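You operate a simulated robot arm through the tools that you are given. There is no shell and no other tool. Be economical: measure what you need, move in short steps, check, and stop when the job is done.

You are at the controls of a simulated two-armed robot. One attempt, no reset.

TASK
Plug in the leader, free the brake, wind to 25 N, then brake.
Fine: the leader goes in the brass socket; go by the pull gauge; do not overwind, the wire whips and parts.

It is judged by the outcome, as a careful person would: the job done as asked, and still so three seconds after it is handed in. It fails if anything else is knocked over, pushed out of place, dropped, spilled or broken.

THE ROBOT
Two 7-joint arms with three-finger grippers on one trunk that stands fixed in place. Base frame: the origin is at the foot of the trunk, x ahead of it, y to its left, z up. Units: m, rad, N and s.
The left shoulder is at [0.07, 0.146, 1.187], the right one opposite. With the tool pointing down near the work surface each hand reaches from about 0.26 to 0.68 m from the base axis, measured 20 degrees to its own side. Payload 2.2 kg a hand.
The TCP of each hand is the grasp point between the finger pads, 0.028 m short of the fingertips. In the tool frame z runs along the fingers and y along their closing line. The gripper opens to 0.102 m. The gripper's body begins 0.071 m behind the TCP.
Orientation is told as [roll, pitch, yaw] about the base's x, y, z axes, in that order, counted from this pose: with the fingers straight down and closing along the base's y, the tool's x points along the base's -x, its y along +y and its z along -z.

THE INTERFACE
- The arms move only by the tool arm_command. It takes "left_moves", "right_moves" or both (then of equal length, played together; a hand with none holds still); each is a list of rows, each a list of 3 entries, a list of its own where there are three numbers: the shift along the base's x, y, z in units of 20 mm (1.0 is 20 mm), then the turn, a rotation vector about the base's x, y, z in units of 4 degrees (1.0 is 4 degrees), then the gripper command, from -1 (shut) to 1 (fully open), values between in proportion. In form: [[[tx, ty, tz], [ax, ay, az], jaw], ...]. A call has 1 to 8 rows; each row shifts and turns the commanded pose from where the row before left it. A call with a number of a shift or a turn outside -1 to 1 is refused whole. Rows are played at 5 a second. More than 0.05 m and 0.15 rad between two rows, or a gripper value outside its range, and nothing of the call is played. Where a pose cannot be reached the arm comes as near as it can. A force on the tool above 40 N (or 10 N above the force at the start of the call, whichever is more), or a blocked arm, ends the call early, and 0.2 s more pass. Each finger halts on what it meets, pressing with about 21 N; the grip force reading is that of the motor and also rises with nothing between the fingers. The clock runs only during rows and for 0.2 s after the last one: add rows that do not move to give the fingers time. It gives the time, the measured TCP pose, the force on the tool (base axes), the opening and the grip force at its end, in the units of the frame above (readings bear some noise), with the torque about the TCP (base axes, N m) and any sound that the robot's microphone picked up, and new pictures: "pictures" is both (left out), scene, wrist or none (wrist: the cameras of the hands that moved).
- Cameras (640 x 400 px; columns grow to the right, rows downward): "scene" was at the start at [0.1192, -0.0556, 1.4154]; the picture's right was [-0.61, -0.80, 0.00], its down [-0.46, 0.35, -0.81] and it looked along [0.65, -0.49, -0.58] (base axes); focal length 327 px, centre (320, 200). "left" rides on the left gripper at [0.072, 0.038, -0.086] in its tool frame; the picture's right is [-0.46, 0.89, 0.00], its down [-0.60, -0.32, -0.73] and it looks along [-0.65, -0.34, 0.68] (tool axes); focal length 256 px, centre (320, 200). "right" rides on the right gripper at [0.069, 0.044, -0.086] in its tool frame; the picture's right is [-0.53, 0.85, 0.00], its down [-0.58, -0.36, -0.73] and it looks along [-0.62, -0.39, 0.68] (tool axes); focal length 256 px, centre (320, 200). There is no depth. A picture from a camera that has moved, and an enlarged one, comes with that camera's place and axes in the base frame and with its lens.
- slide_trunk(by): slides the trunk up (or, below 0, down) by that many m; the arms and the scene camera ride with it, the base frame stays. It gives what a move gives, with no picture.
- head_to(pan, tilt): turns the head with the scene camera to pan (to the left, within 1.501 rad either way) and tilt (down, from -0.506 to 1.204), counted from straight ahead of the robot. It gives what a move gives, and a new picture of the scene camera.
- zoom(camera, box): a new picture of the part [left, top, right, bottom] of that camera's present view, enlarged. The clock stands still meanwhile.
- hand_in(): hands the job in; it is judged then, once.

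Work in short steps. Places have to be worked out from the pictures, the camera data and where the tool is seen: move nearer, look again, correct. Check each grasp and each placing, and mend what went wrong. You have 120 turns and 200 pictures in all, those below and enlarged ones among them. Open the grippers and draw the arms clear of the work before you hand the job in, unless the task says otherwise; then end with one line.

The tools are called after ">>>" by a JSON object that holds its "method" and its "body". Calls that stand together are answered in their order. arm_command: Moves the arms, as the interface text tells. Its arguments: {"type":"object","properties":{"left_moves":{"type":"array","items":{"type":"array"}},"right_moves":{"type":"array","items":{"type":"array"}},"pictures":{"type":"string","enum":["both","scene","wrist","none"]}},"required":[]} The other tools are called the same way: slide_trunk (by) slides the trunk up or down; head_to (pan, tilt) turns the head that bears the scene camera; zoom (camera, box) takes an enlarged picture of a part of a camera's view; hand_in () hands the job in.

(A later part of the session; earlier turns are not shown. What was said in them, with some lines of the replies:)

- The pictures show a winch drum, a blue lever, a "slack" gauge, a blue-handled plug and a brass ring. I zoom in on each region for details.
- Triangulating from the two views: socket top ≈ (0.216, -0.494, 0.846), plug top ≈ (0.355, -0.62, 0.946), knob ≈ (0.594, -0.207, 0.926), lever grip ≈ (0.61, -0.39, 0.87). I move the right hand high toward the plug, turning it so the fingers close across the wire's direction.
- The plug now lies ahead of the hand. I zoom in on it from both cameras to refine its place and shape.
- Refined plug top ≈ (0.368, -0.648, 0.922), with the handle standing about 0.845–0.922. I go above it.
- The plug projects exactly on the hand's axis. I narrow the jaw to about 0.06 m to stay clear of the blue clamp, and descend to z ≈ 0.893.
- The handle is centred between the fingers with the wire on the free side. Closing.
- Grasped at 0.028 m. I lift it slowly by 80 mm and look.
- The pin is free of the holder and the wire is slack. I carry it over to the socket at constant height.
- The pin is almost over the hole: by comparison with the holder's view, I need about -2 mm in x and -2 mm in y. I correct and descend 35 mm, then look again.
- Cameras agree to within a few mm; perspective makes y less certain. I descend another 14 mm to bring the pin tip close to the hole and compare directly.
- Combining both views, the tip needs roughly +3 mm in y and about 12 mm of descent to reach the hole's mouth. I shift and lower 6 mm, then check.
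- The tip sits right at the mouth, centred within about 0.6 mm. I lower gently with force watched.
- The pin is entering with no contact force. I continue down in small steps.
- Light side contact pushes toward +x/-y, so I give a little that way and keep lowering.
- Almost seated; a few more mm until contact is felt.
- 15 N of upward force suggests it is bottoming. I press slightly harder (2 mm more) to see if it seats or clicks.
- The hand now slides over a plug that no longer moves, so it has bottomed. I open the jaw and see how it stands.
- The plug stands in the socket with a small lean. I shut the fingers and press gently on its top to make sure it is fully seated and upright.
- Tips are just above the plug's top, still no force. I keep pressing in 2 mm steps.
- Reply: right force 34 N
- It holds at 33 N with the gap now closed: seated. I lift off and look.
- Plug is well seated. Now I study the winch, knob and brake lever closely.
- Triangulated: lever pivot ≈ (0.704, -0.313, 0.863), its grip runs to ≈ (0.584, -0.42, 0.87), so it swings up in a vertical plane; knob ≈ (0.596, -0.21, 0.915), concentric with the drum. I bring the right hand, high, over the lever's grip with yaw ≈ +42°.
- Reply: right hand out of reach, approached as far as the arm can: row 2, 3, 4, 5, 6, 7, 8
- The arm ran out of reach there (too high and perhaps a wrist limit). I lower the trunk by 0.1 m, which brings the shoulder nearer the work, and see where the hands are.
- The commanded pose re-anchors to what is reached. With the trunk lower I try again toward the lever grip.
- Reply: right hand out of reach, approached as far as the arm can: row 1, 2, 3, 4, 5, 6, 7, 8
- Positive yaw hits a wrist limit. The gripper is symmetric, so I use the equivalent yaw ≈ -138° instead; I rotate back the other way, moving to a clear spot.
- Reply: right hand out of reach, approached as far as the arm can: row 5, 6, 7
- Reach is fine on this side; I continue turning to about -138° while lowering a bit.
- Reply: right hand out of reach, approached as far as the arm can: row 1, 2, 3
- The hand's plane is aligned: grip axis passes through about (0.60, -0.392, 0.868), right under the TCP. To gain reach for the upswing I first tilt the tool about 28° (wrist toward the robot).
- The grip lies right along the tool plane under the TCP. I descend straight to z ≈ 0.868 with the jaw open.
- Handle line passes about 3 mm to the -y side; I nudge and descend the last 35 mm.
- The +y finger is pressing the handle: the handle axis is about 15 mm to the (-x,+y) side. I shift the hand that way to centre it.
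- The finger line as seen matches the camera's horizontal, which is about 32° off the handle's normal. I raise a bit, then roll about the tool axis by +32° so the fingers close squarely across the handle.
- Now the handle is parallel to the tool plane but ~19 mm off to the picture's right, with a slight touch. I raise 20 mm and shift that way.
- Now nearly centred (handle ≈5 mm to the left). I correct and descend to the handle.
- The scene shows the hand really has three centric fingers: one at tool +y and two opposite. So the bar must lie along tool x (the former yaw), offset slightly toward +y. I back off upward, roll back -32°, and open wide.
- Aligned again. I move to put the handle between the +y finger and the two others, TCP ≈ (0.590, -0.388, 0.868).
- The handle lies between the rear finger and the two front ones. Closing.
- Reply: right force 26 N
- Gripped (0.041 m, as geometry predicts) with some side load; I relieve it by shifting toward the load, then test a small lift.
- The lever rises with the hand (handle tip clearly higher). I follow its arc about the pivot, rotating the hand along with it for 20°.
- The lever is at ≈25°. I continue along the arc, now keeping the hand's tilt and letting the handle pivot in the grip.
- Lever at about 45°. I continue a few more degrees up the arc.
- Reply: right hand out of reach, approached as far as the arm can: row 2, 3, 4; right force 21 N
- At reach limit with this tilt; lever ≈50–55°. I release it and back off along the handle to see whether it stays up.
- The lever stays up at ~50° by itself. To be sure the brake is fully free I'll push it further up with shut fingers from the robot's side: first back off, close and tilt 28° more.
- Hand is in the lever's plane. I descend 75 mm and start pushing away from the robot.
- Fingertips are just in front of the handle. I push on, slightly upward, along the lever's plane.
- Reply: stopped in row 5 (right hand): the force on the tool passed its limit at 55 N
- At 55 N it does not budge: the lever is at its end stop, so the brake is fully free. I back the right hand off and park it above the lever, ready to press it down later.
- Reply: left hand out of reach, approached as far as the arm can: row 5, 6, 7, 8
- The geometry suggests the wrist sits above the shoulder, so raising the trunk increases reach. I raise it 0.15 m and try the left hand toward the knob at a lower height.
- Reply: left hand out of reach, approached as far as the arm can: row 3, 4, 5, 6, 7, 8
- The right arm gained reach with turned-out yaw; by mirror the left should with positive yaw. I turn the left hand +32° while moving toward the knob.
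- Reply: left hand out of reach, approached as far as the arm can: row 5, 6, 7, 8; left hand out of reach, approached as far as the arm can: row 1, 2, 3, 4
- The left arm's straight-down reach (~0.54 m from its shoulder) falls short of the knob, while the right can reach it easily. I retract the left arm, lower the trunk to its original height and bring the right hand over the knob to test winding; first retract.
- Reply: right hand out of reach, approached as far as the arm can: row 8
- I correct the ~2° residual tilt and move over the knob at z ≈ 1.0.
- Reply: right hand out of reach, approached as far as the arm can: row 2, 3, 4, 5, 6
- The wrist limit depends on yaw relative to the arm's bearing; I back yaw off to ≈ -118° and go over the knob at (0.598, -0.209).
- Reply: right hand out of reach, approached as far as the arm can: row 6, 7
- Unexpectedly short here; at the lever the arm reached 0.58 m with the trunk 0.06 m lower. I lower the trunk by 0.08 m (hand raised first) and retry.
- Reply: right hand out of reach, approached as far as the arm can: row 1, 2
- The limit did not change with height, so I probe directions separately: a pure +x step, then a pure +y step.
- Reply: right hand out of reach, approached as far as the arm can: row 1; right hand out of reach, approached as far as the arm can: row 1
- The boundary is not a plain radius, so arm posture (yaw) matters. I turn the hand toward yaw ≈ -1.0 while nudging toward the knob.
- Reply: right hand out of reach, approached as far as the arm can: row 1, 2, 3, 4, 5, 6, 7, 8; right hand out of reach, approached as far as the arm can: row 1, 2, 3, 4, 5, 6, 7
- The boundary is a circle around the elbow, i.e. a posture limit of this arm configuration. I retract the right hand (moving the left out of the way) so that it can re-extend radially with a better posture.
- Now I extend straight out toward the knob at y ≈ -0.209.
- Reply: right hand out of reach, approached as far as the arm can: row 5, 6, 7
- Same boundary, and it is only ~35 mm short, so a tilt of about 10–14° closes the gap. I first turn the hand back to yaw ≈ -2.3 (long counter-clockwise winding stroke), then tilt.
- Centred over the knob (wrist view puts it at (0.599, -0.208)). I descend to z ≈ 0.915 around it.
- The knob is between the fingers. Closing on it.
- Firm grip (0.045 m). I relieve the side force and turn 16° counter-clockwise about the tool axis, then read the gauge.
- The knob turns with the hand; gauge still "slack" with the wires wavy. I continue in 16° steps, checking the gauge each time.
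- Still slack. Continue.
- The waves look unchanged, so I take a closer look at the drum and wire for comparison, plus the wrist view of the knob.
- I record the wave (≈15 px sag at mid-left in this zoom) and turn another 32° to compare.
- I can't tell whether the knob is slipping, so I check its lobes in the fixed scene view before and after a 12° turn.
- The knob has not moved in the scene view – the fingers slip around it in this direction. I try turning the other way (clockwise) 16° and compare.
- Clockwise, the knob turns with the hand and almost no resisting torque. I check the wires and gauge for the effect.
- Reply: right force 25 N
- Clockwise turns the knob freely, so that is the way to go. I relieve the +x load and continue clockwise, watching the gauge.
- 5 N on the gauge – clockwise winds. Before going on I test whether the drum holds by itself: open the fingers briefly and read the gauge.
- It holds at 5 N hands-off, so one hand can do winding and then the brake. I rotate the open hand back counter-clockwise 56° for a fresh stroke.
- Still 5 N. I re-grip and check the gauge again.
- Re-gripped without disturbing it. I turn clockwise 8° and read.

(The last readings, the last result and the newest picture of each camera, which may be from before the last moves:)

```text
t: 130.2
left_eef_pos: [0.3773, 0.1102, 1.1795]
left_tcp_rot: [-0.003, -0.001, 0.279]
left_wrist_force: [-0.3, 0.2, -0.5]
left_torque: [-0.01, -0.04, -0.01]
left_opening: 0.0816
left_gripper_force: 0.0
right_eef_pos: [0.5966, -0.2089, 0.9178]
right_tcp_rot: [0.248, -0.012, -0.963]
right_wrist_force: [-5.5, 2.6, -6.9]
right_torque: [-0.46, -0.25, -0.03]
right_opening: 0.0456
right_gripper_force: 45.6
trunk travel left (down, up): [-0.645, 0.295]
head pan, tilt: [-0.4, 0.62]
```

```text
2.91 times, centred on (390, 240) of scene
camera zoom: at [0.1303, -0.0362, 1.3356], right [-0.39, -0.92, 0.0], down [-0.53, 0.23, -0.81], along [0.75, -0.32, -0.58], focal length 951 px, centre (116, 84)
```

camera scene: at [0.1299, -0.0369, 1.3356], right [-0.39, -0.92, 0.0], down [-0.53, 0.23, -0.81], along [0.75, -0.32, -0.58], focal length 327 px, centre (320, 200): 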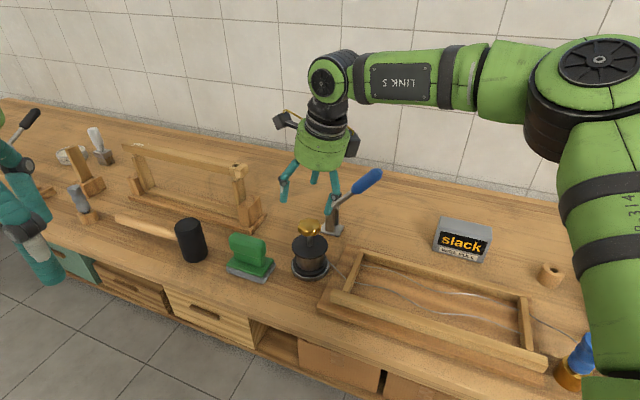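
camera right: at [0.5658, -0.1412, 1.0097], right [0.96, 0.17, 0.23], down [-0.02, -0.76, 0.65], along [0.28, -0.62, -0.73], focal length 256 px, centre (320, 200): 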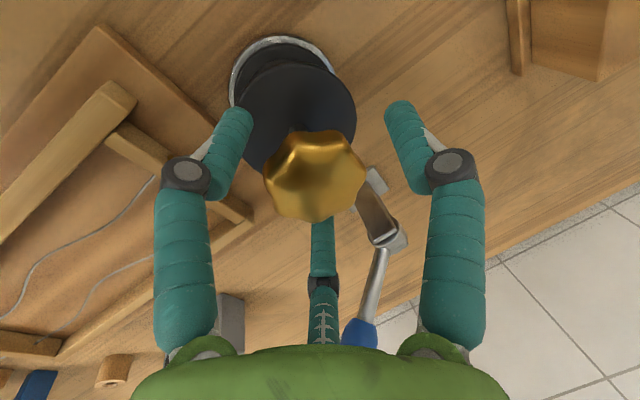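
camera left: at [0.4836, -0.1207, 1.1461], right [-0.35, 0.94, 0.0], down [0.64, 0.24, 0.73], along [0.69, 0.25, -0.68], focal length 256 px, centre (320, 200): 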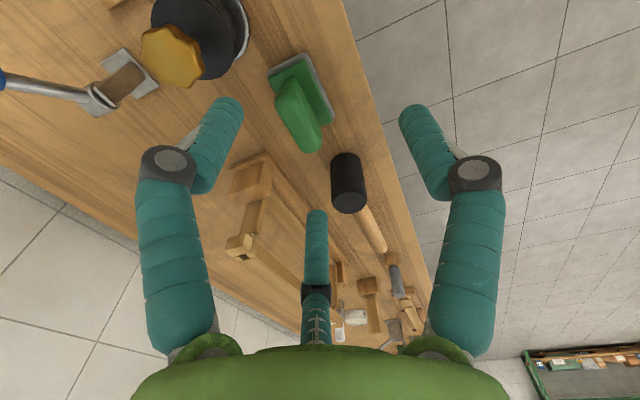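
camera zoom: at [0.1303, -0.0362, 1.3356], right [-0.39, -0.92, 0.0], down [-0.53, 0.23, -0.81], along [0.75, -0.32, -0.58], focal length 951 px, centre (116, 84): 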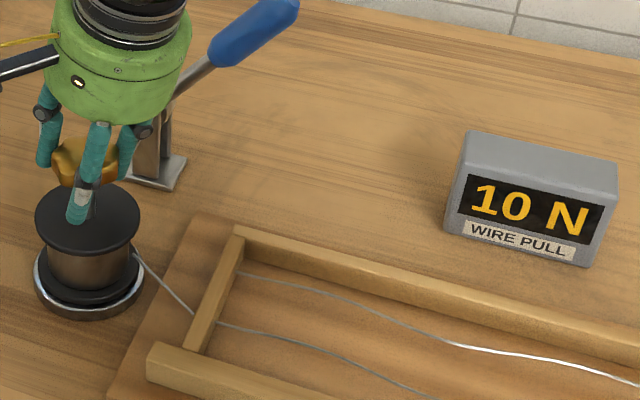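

10 N: about 0.6 N per degree. I turn 12° more and read.

>>> {"method": "arm_command", "body": {"right_moves": [[[0, 0, 0], [0.2, 0.13, -0.97], -1], [[0, 0, 0], [0.2, 0.13, -0.97], -1], [[0, 0, 0], [0.2, 0.13, -0.97], -1], [[0, 0, 0], [0, 0, 0], -1]], "pictures": "none"}}

>>> {"method": "zoom", "body": {"camera": "scene", "box": [280, 180, 500, 300]}}

```text
t: 131.2
left_eef_pos: [0.3771, 0.1103, 1.1789]
left_tcp_rot: [0.0, 0.0, 0.279]
left_wrist_force: [-0.2, 0.1, 0.3]
left_torque: [-0.04, 0.01, -0.03]
left_opening: 0.0817
left_gripper_force: 0.1
right_eef_pos: [0.5968, -0.2075, 0.9181]
right_tcp_rot: [0.245, 0.039, -1.166]
right_wrist_force: [-3.3, -0.7, -2.3]
right_torque: [-0.64, -0.08, -0.01]
right_opening: 0.0455
right_gripper_force: 45.2
trunk travel left (down, up): [-0.645, 0.295]
head pan, tilt: [-0.4, 0.62]
```

```text
2.91 times, centred on (390, 240) of scene
camera zoom: at [0.1301, -0.0366, 1.3357], right [-0.39, -0.92, 0.0], down [-0.53, 0.23, -0.81], along [0.75, -0.32, -0.58], focal length 951 px, centre (116, 84)
```

zoom: 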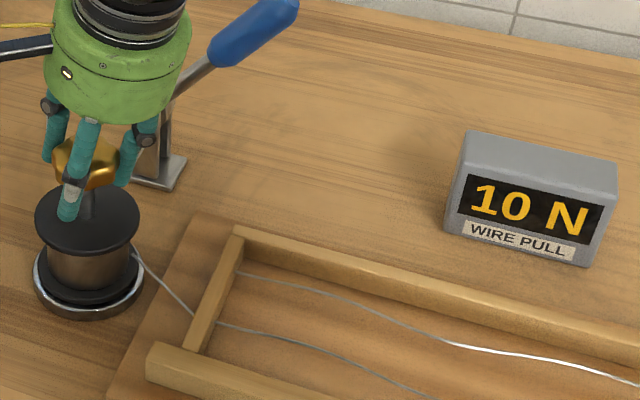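

Gauge appears to step in 5 N. I go on by 8° at a time, noting where it steps.

>>> {"method": "arm_command", "body": {"right_moves": [[[0, 0, 0], [0.2, 0.13, -0.97], -1], [[0, 0, 0], [0.2, 0.13, -0.97], -1], [[0, 0, 0], [0, 0, 0], -1]], "pictures": "none"}}

>>> {"method": "zoom", "body": {"camera": "scene", "box": [280, 180, 500, 300]}}

```text
t: 132.0
left_eef_pos: [0.3767, 0.1103, 1.1789]
left_tcp_rot: [-0.001, 0.0, 0.279]
left_wrist_force: [-0.2, 1.3, 0.1]
left_torque: [-0.01, 0.03, 0.03]
left_opening: 0.0818
left_gripper_force: 0.1
right_eef_pos: [0.5976, -0.2088, 0.917]
right_tcp_rot: [0.238, 0.072, -1.301]
right_wrist_force: [0.3, -1.7, 0.8]
right_torque: [-0.61, -0.11, -0.01]
right_opening: 0.0453
right_gripper_force: 44.9
trunk travel left (down, up): [-0.645, 0.295]
head pan, tilt: [-0.4, 0.62]
```

```text
2.91 times, centred on (390, 240) of scene
camera zoom: at [0.1301, -0.0368, 1.3357], right [-0.39, -0.92, 0.0], down [-0.53, 0.23, -0.81], along [0.75, -0.32, -0.58], focal length 951 px, centre (116, 84)
```

zoom: 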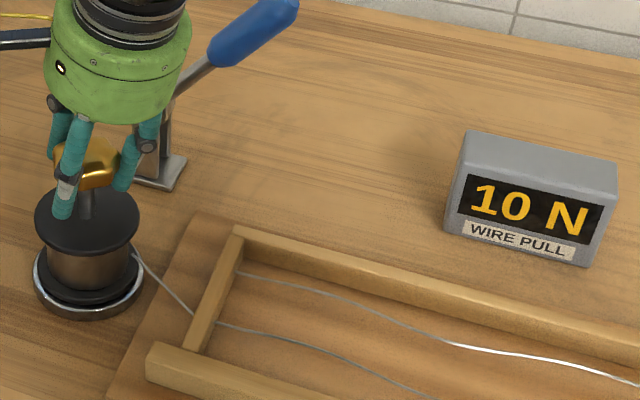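

Still 10 N at +28°. Continue 8°.

>>> {"method": "arm_command", "body": {"right_moves": [[[0, 0, 0], [0.2, 0.13, -0.97], -1], [[0, 0, 0], [0.2, 0.13, -0.97], -1], [[0, 0, 0], [0, 0, 0], -1]], "pictures": "none"}}

>>> {"method": "zoom", "body": {"camera": "scene", "box": [280, 180, 500, 300]}}

```text
t: 132.8
left_eef_pos: [0.3768, 0.1102, 1.1787]
left_tcp_rot: [-0.003, 0.0, 0.28]
left_wrist_force: [0.4, 0.2, -0.4]
left_torque: [-0.03, 0.0, -0.01]
left_opening: 0.0815
left_gripper_force: 0.0
right_eef_pos: [0.5968, -0.2089, 0.918]
right_tcp_rot: [0.223, 0.102, -1.437]
right_wrist_force: [-0.5, -3.0, -0.8]
right_torque: [-0.56, -0.54, -0.04]
right_opening: 0.0451
right_gripper_force: 44.9
trunk travel left (down, up): [-0.645, 0.295]
head pan, tilt: [-0.4, 0.62]
```

```text
2.91 times, centred on (390, 240) of scene
camera zoom: at [0.1302, -0.0371, 1.3356], right [-0.39, -0.92, 0.0], down [-0.53, 0.23, -0.81], along [0.75, -0.32, -0.58], focal length 951 px, centre (116, 84)
```

zoom: 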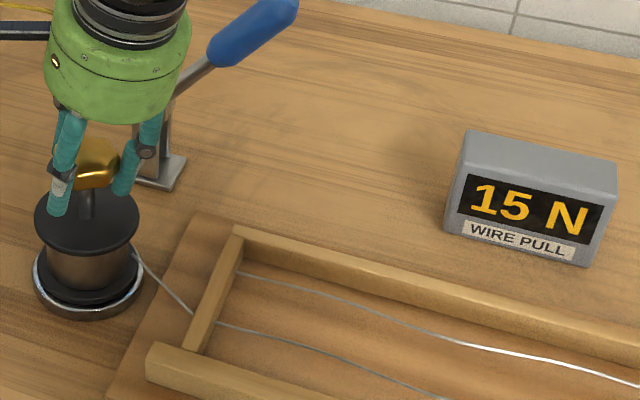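

15 N at +36°, so ≈5 N per 28°. I go 16° more.

>>> {"method": "arm_command", "body": {"right_moves": [[[0, 0, 0], [0.2, 0.13, -0.97], -1], [[0, 0, 0], [0.2, 0.13, -0.97], -1], [[0, 0, 0], [0.2, 0.13, -0.97], -1], [[0, 0, 0], [0.2, 0.13, -0.97], -1], [[0, 0, 0], [0, 0, 0], -1]], "pictures": "none"}}

>>> {"method": "zoom", "body": {"camera": "scene", "box": [280, 180, 500, 300]}}

```text
t: 134.0
left_eef_pos: [0.3768, 0.1092, 1.1798]
left_tcp_rot: [0.0, -0.001, 0.279]
left_wrist_force: [0.3, 0.2, -0.1]
left_torque: [-0.02, 0.0, -0.02]
left_opening: 0.0815
left_gripper_force: 0.0
right_eef_pos: [0.5969, -0.2089, 0.9175]
right_tcp_rot: [0.184, 0.157, -1.714]
right_wrist_force: [-4.7, -0.8, -10.3]
right_torque: [-1.19, -0.69, -0.03]
right_opening: 0.045
right_gripper_force: 45.1
trunk travel left (down, up): [-0.645, 0.295]
head pan, tilt: [-0.4, 0.62]
```

```text
2.91 times, centred on (390, 240) of scene
camera zoom: at [0.1305, -0.037, 1.3355], right [-0.39, -0.92, 0.0], down [-0.54, 0.23, -0.81], along [0.75, -0.32, -0.58], focal length 951 px, centre (116, 84)
```

zoom: 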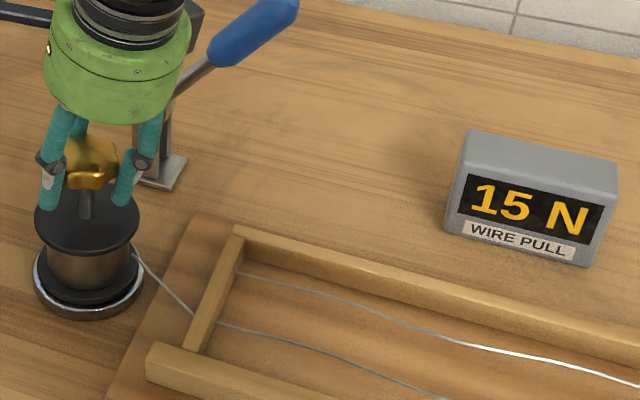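

15 N at +52°. Two more 8° turns next.

>>> {"method": "arm_command", "body": {"right_moves": [[[0, 0, 0], [0.2, 0.13, -0.97], -1], [[0, 0, 0], [0.2, 0.13, -0.97], -1], [[0, 0, 0], [0.2, 0.13, -0.97], -1], [[0, 0, 0], [0, 0, 0], -1]], "pictures": "none"}}

>>> {"method": "zoom", "body": {"camera": "scene", "box": [280, 180, 500, 300]}}

```text
t: 135.0
left_eef_pos: [0.3765, 0.1096, 1.1796]
left_tcp_rot: [-0.003, 0.0, 0.28]
left_wrist_force: [0.4, 0.3, -0.5]
left_torque: [0.03, 0.03, -0.03]
left_opening: 0.0816
left_gripper_force: 0.1
right_eef_pos: [0.5967, -0.2087, 0.9166]
right_tcp_rot: [0.146, 0.191, -1.924]
right_wrist_force: [-11.1, 1.0, -10.8]
right_torque: [-0.96, -0.02, 0.0]
right_opening: 0.0451
right_gripper_force: 45.1
trunk travel left (down, up): [-0.645, 0.295]
head pan, tilt: [-0.4, 0.62]
```

```text
2.91 times, centred on (390, 240) of scene
camera zoom: at [0.1296, -0.037, 1.3356], right [-0.39, -0.92, 0.0], down [-0.53, 0.23, -0.81], along [0.75, -0.32, -0.58], focal length 951 px, centre (116, 84)
```

zoom: 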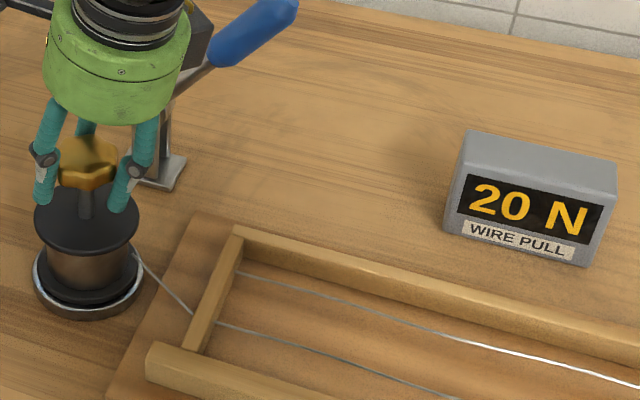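

20 N at +64°. I advance 16°, then single steps.

>>> {"method": "arm_command", "body": {"right_moves": [[[-0.08, 0, 0], [0.2, 0.13, -0.97], -1], [[0, 0, 0], [0.2, 0.13, -0.97], -1], [[0, 0, 0], [0.2, 0.13, -0.97], -1], [[0, 0, 0], [0.2, 0.13, -0.97], -1], [[0, 0, 0], [0, 0, 0], -1]], "pictures": "none"}}

>>> {"method": "zoom", "body": {"camera": "scene", "box": [280, 180, 500, 300]}}

```text
t: 136.2
left_eef_pos: [0.3776, 0.1102, 1.1786]
left_tcp_rot: [-0.002, 0.0, 0.278]
left_wrist_force: [-0.6, 0.3, -0.8]
left_torque: [0.02, 0.0, 0.02]
left_opening: 0.0816
left_gripper_force: 0.1
right_eef_pos: [0.596, -0.2088, 0.917]
right_tcp_rot: [0.088, 0.226, -2.207]
right_wrist_force: [-0.2, 0.0, -9.1]
right_torque: [-0.76, 0.05, -0.01]
right_opening: 0.0451
right_gripper_force: 45.2
trunk travel left (down, up): [-0.645, 0.295]
head pan, tilt: [-0.4, 0.62]
```

```text
2.91 times, centred on (390, 240) of scene
camera zoom: at [0.1317, -0.0367, 1.3355], right [-0.39, -0.92, 0.0], down [-0.54, 0.23, -0.81], along [0.75, -0.32, -0.58], focal length 951 px, centre (116, 84)
```

zoom: 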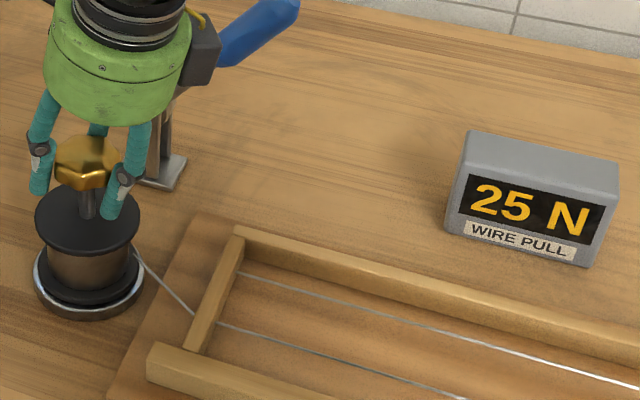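

The gauge reads 25 N, just past its step. I add a final 4° for margin so it stays firmly at 25, and check.

>>> {"method": "arm_command", "body": {"right_moves": [[[0, 0, 0], [0.2, 0.13, -0.97], -1], [[0, 0, 0], [0, 0, 0], -1]], "pictures": "none"}}

>>> {"method": "arm_command", "body": {"right_moves": [[[0, 0, 0], [0, 0, 0], -0.1], [[0, 0, 0], [0, 0, 0], 0.3], [[0, 0, 0], [0, 0, 0], 0.6], [[0, 0, 0], [0, 0, 0], 0.6]], "pictures": "none"}}

>>> {"method": "zoom", "body": {"camera": "scene", "box": [280, 180, 500, 300]}}

```text
t: 136.8
left_eef_pos: [0.3783, 0.1104, 1.1791]
left_tcp_rot: [-0.002, -0.001, 0.279]
left_wrist_force: [0.0, -0.5, 0.2]
left_torque: [0.02, -0.03, -0.03]
left_opening: 0.0817
left_gripper_force: 0.1
right_eef_pos: [0.5953, -0.2082, 0.9169]
right_tcp_rot: [0.073, 0.23, -2.277]
right_wrist_force: [1.4, -0.3, -4.9]
right_torque: [-0.67, 0.0, 0.04]
right_opening: 0.0454
right_gripper_force: 45.1
trunk travel left (down, up): [-0.645, 0.295]
head pan, tilt: [-0.4, 0.62]
```

```text
t: 137.8
left_eef_pos: [0.3765, 0.1106, 1.1786]
left_tcp_rot: [-0.003, -0.001, 0.279]
left_wrist_force: [1.1, 0.3, 0.7]
left_torque: [0.05, 0.0, 0.04]
left_opening: 0.0816
left_gripper_force: 0.1
right_eef_pos: [0.5944, -0.2075, 0.9175]
right_tcp_rot: [0.073, 0.23, -2.277]
right_wrist_force: [-0.3, 0.4, 0.6]
right_torque: [0.0, -0.03, 0.04]
right_opening: 0.0817
right_gripper_force: 0.0
trunk travel left (down, up): [-0.645, 0.295]
head pan, tilt: [-0.4, 0.62]
```

```text
2.91 times, centred on (390, 240) of scene
camera zoom: at [0.1303, -0.0365, 1.3356], right [-0.39, -0.92, 0.0], down [-0.53, 0.23, -0.81], along [0.75, -0.32, -0.58], focal length 951 px, centre (116, 84)
```

zoom: 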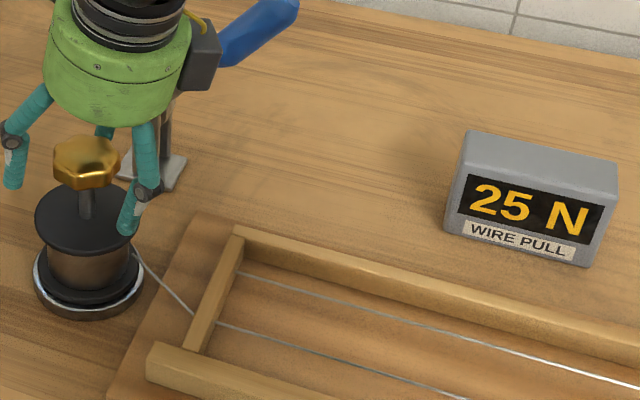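

25 N holds hands-off. I lift clear of the knob and go over to the raised lever, fingers shut.

>>> {"method": "arm_command", "body": {"right_moves": [[[0, 0, 1], [0, 0, 0], 0.6], [[0, 0, 1], [0, 0, 0], 0.6], [[0, 0, 1], [0, 0, 0], 0.6], [[0, 0, 1], [0, 0, 0], 0.6], [[0, 0, 1], [0, 0, 0], 0.6], [[0, 0, 1], [0, 0, 0], 0.3], [[0, 0, 1], [0, 0, 0], -1], [[0, 0, 1], [0, 0, 0], -1]], "pictures": "none"}}

>>> {"method": "arm_command", "body": {"right_moves": [[[0, -1, 0], [0, 0, 0], -1], [[0, -1, 0], [0, 0, 0], -1], [[0, -1, 0], [0, 0, 0], -1], [[0, -1, 0], [0, 0, 0], -1], [[0, -1, 0], [0, 0, 0], -1], [[0.3, -1, 0], [0, 0, 0], -1], [[0.4, -1, 0], [0, 0, 0], -1], [[0.4, -1, 0], [0, 0, 0], -1]], "pictures": "none"}}

>>> {"method": "zoom", "body": {"camera": "scene", "box": [260, 100, 500, 300]}}

```text
t: 139.6
left_eef_pos: [0.3773, 0.1102, 1.1786]
left_tcp_rot: [-0.003, 0.0, 0.279]
left_wrist_force: [0.4, -0.7, 0.0]
left_torque: [0.0, -0.01, -0.02]
left_opening: 0.0816
left_gripper_force: 0.0
right_eef_pos: [0.5967, -0.2085, 1.0789]
right_tcp_rot: [0.074, 0.228, -2.277]
right_wrist_force: [0.0, 0.2, 0.9]
right_torque: [0.02, 0.02, -0.01]
right_opening: 0.0021
right_gripper_force: 20.3
trunk travel left (down, up): [-0.645, 0.295]
head pan, tilt: [-0.4, 0.62]
```

```text
t: 141.4
left_eef_pos: [0.3768, 0.1102, 1.1786]
left_tcp_rot: [0.0, 0.0, 0.281]
left_wrist_force: [0.5, 0.3, 0.2]
left_torque: [0.03, -0.02, 0.03]
left_opening: 0.0815
left_gripper_force: 0.0
right_eef_pos: [0.6208, -0.3705, 1.0745]
right_tcp_rot: [0.073, 0.229, -2.276]
right_wrist_force: [-0.1, 0.0, 0.5]
right_torque: [0.0, 0.01, -0.01]
right_opening: 0.0024
right_gripper_force: 20.8
trunk travel left (down, up): [-0.645, 0.295]
head pan, tilt: [-0.4, 0.62]
```

```text
2.00 times, centred on (380, 200) of scene
camera zoom: at [0.1312, -0.0374, 1.3355], right [-0.39, -0.92, 0.0], down [-0.54, 0.23, -0.81], along [0.75, -0.32, -0.58], focal length 654 px, centre (200, 200)
```

zoom: 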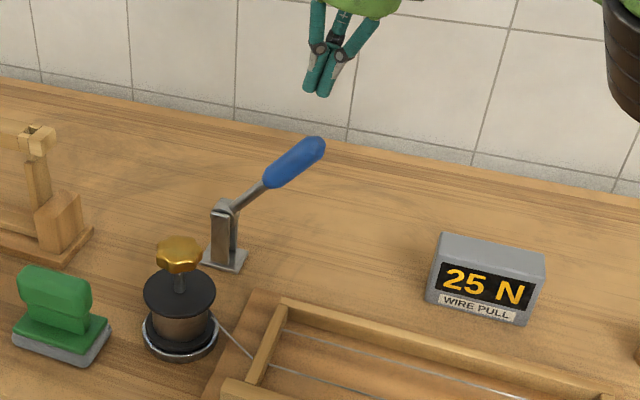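

The fingertips are right above the handle. I press down in steps.

>>> {"method": "arm_command", "body": {"right_moves": [[[0, 0, -1], [0, 0, 0], -1], [[0, 0, -1], [0, 0, 0], -1], [[0, 0, -0.6], [0, 0, 0], -1], [[0, 0, -0.6], [0, 0, 0], -1], [[0, 0, -0.6], [0, 0, 0], -1], [[0, 0, -0.6], [0, 0, 0], -1], [[0, 0, 0], [0, 0, 0], -1]], "pictures": "none"}}

>>> {"method": "zoom", "body": {"camera": "scene", "box": [260, 100, 500, 300]}}

```text
t: 143.0
left_eef_pos: [0.3759, 0.1103, 1.1782]
left_tcp_rot: [-0.002, -0.001, 0.278]
left_wrist_force: [-0.1, 0.4, -0.3]
left_torque: [0.0, 0.0, 0.0]
left_opening: 0.0817
left_gripper_force: 0.0
right_eef_pos: [0.6167, -0.3679, 0.9891]
right_tcp_rot: [0.076, 0.23, -2.276]
right_wrist_force: [0.5, 0.5, 1.1]
right_torque: [-0.04, -0.01, -0.03]
right_opening: 0.0021
right_gripper_force: 21.1
trunk travel left (down, up): [-0.645, 0.295]
head pan, tilt: [-0.4, 0.62]
```

```text
2.00 times, centred on (380, 200) of scene
camera zoom: at [0.1293, -0.0367, 1.3357], right [-0.39, -0.92, 0.0], down [-0.53, 0.23, -0.81], along [0.75, -0.32, -0.58], focal length 654 px, centre (200, 200)
```

zoom: 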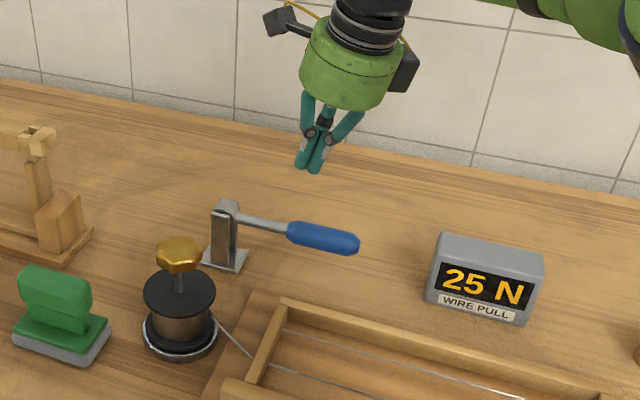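

A nudge sent the lever down to its original braked position; gauge still 25 N. I press lightly on the handle to make sure it is fully home.

>>> {"method": "arm_command", "body": {"right_moves": [[[-0.3, -0.3, -1], [0, 0, 0], -1], [[0, 0, -1], [0, 0, 0], -1], [[0, 0, -0.8], [0, 0, 0], -1], [[0, 0, -0.3], [0, 0, 0], -1], [[0, 0, -0.2], [0, 0, 0], -1], [[0, 0, -0.2], [0, 0, 0], -1], [[0, 0, -0.2], [0, 0, 0], -1]], "pictures": "none"}}

>>> {"method": "zoom", "body": {"camera": "scene", "box": [260, 100, 500, 300]}}

```text
t: 144.6
left_eef_pos: [0.3772, 0.1109, 1.1796]
left_tcp_rot: [-0.002, -0.001, 0.279]
left_wrist_force: [0.6, 0.3, -0.7]
left_torque: [-0.02, -0.01, -0.05]
left_opening: 0.0817
left_gripper_force: 0.0
right_eef_pos: [0.6128, -0.3749, 0.9151]
right_tcp_rot: [0.073, 0.229, -2.273]
right_wrist_force: [0.2, 0.9, 0.3]
right_torque: [-0.07, 0.01, -0.02]
right_opening: 0.0022
right_gripper_force: 20.5
trunk travel left (down, up): [-0.645, 0.295]
head pan, tilt: [-0.4, 0.62]
```

```text
2.00 times, centred on (380, 200) of scene
camera zoom: at [0.1304, -0.0366, 1.3356], right [-0.39, -0.92, 0.0], down [-0.54, 0.23, -0.81], along [0.75, -0.32, -0.58], focal length 654 px, centre (200, 200)
```

zoom: 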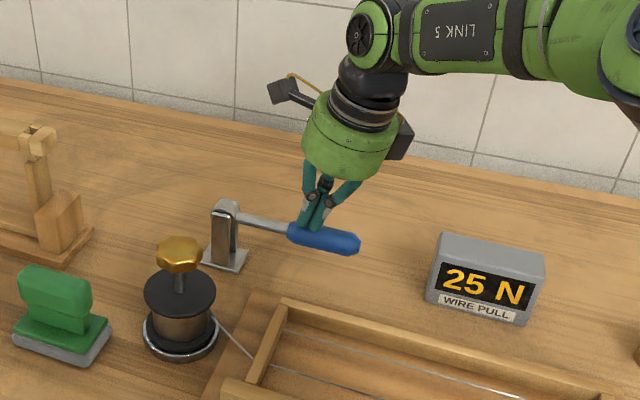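

Just about touching. A few more 3 mm steps for a light press.

>>> {"method": "arm_command", "body": {"right_moves": [[[0, 0, -0.15], [0, 0, 0], -1], [[0, 0, -0.15], [0, 0, 0], -1], [[0, 0, -0.15], [0, 0, 0], -1], [[0, 0, 0], [0, 0, 0], -1]], "pictures": "none"}}

>>> {"method": "zoom", "body": {"camera": "scene", "box": [260, 100, 500, 300]}}

```text
t: 145.6
left_eef_pos: [0.3741, 0.1115, 1.1811]
left_tcp_rot: [-0.003, -0.001, 0.281]
left_wrist_force: [-0.5, 0.0, 0.2]
left_torque: [0.03, -0.01, 0.03]
left_opening: 0.0818
left_gripper_force: 0.2
right_eef_pos: [0.612, -0.3727, 0.9096]
right_tcp_rot: [0.078, 0.234, -2.274]
right_wrist_force: [-0.5, 0.9, 12.4]
right_torque: [-0.07, -0.01, 0.01]
right_opening: 0.002
right_gripper_force: 21.3
trunk travel left (down, up): [-0.645, 0.295]
head pan, tilt: [-0.4, 0.62]
```

```text
2.00 times, centred on (380, 200) of scene
camera zoom: at [0.1281, -0.0353, 1.336], right [-0.39, -0.92, 0.0], down [-0.53, 0.23, -0.82], along [0.75, -0.32, -0.58], focal length 654 px, centre (200, 200)
```

zoom: 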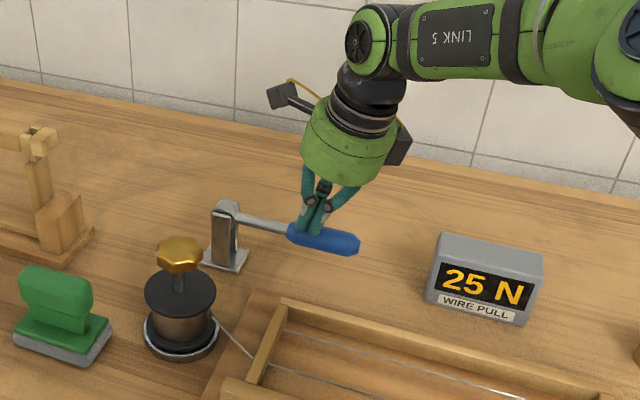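

The lever is firmly at its stop (12 N), the gauge at 25 N. I lift away, open and draw back, then check everything.

>>> {"method": "arm_command", "body": {"right_moves": [[[0, 0, 1], [0, 0, 0], -1], [[0, 0, 1], [0, 0, 0], -1], [[0, 0, 1], [0, 0, 0], -1], [[0, 0, 1], [0, 0, 0], -1], [[0, 0, 1], [0, 0, 0], 0], [[-0.5, 0, 1], [0, 0, 0], 1], [[-1, 0, 1], [0, 0, 0], 1], [[-1, 0, 1], [0, 0, 0], 1]], "pictures": "none"}}

>>> {"method": "arm_command", "body": {"right_moves": [[[-1, 0, 0.5], [0, 0, 0], 1], [[-1, 0, 0.5], [0, 0, 0], 1], [[-1, 0, 0.5], [0, 0, 0], 1], [[-1, 0, 0.5], [0, 0, 0], 1], [[-1, 0, 0], [0, 0, 0], 1], [[-1, 0, 0], [0, 0, 0], 1], [[-1, 0, 0], [0, 0, 0], 1], [[0, 0, 0], [0, 0, 0], 1]], "pictures": "none"}}

>>> {"method": "head_to", "body": {"pan": -0.6, "tilt": 0.7}}

```text
t: 147.4
left_eef_pos: [0.376, 0.11, 1.1796]
left_tcp_rot: [-0.001, -0.002, 0.28]
left_wrist_force: [0.2, 0.3, 0.0]
left_torque: [-0.02, -0.02, 0.04]
left_opening: 0.0818
left_gripper_force: 0.0
right_eef_pos: [0.5593, -0.3734, 1.0658]
right_tcp_rot: [0.074, 0.23, -2.274]
right_wrist_force: [-0.9, 0.0, 0.3]
right_torque: [-0.02, -0.04, -0.03]
right_opening: 0.1021
right_gripper_force: 0.1
trunk travel left (down, up): [-0.645, 0.295]
head pan, tilt: [-0.4, 0.62]
```

```text
t: 149.2
left_eef_pos: [0.3773, 0.1103, 1.1791]
left_tcp_rot: [-0.001, 0.001, 0.28]
left_wrist_force: [0.2, -0.5, 0.8]
left_torque: [-0.02, 0.01, 0.02]
left_opening: 0.0813
left_gripper_force: 0.1
right_eef_pos: [0.4225, -0.375, 1.106]
right_tcp_rot: [0.074, 0.228, -2.276]
right_wrist_force: [0.0, 0.4, -0.6]
right_torque: [-0.02, -0.02, -0.01]
right_opening: 0.1018
right_gripper_force: 0.0
trunk travel left (down, up): [-0.645, 0.295]
head pan, tilt: [-0.4, 0.62]
```

```text
t: 149.9
left_eef_pos: [0.3775, 0.1109, 1.1783]
left_tcp_rot: [-0.001, -0.001, 0.28]
left_wrist_force: [0.4, 0.7, -0.3]
left_torque: [0.04, -0.04, 0.01]
left_opening: 0.0818
left_gripper_force: 0.0
right_eef_pos: [0.4221, -0.375, 1.1067]
right_tcp_rot: [0.074, 0.229, -2.276]
right_wrist_force: [0.2, 0.1, 0.8]
right_torque: [0.02, -0.01, 0.0]
right_opening: 0.1018
right_gripper_force: 0.1
trunk travel left (down, up): [-0.645, 0.295]
head pan, tilt: [-0.6, 0.7]
camera scene: at [0.1195, -0.0504, 1.3287], right [-0.56, -0.83, 0.0], down [-0.53, 0.36, -0.77], along [0.63, -0.43, -0.64], focal length 327 px, centre (320, 200)
```

scene: 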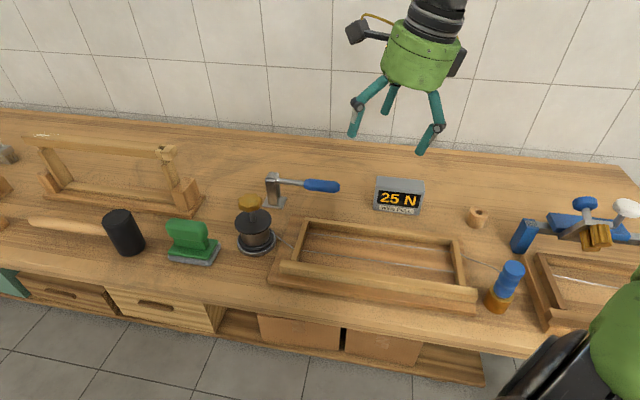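

All is in order: the plug sits in the brass socket, the gauge reads 25 N, the brake lever is down, nothing is disturbed, and both hands are open and clear.

>>> {"method": "hand_in", "body": {}}

```text
The job is handed in.
```

I plugged the leader into the brass socket, freed the brake, wound the wire until the gauge read 25 N, and set the brake again; it still read 25 N just before I handed in.
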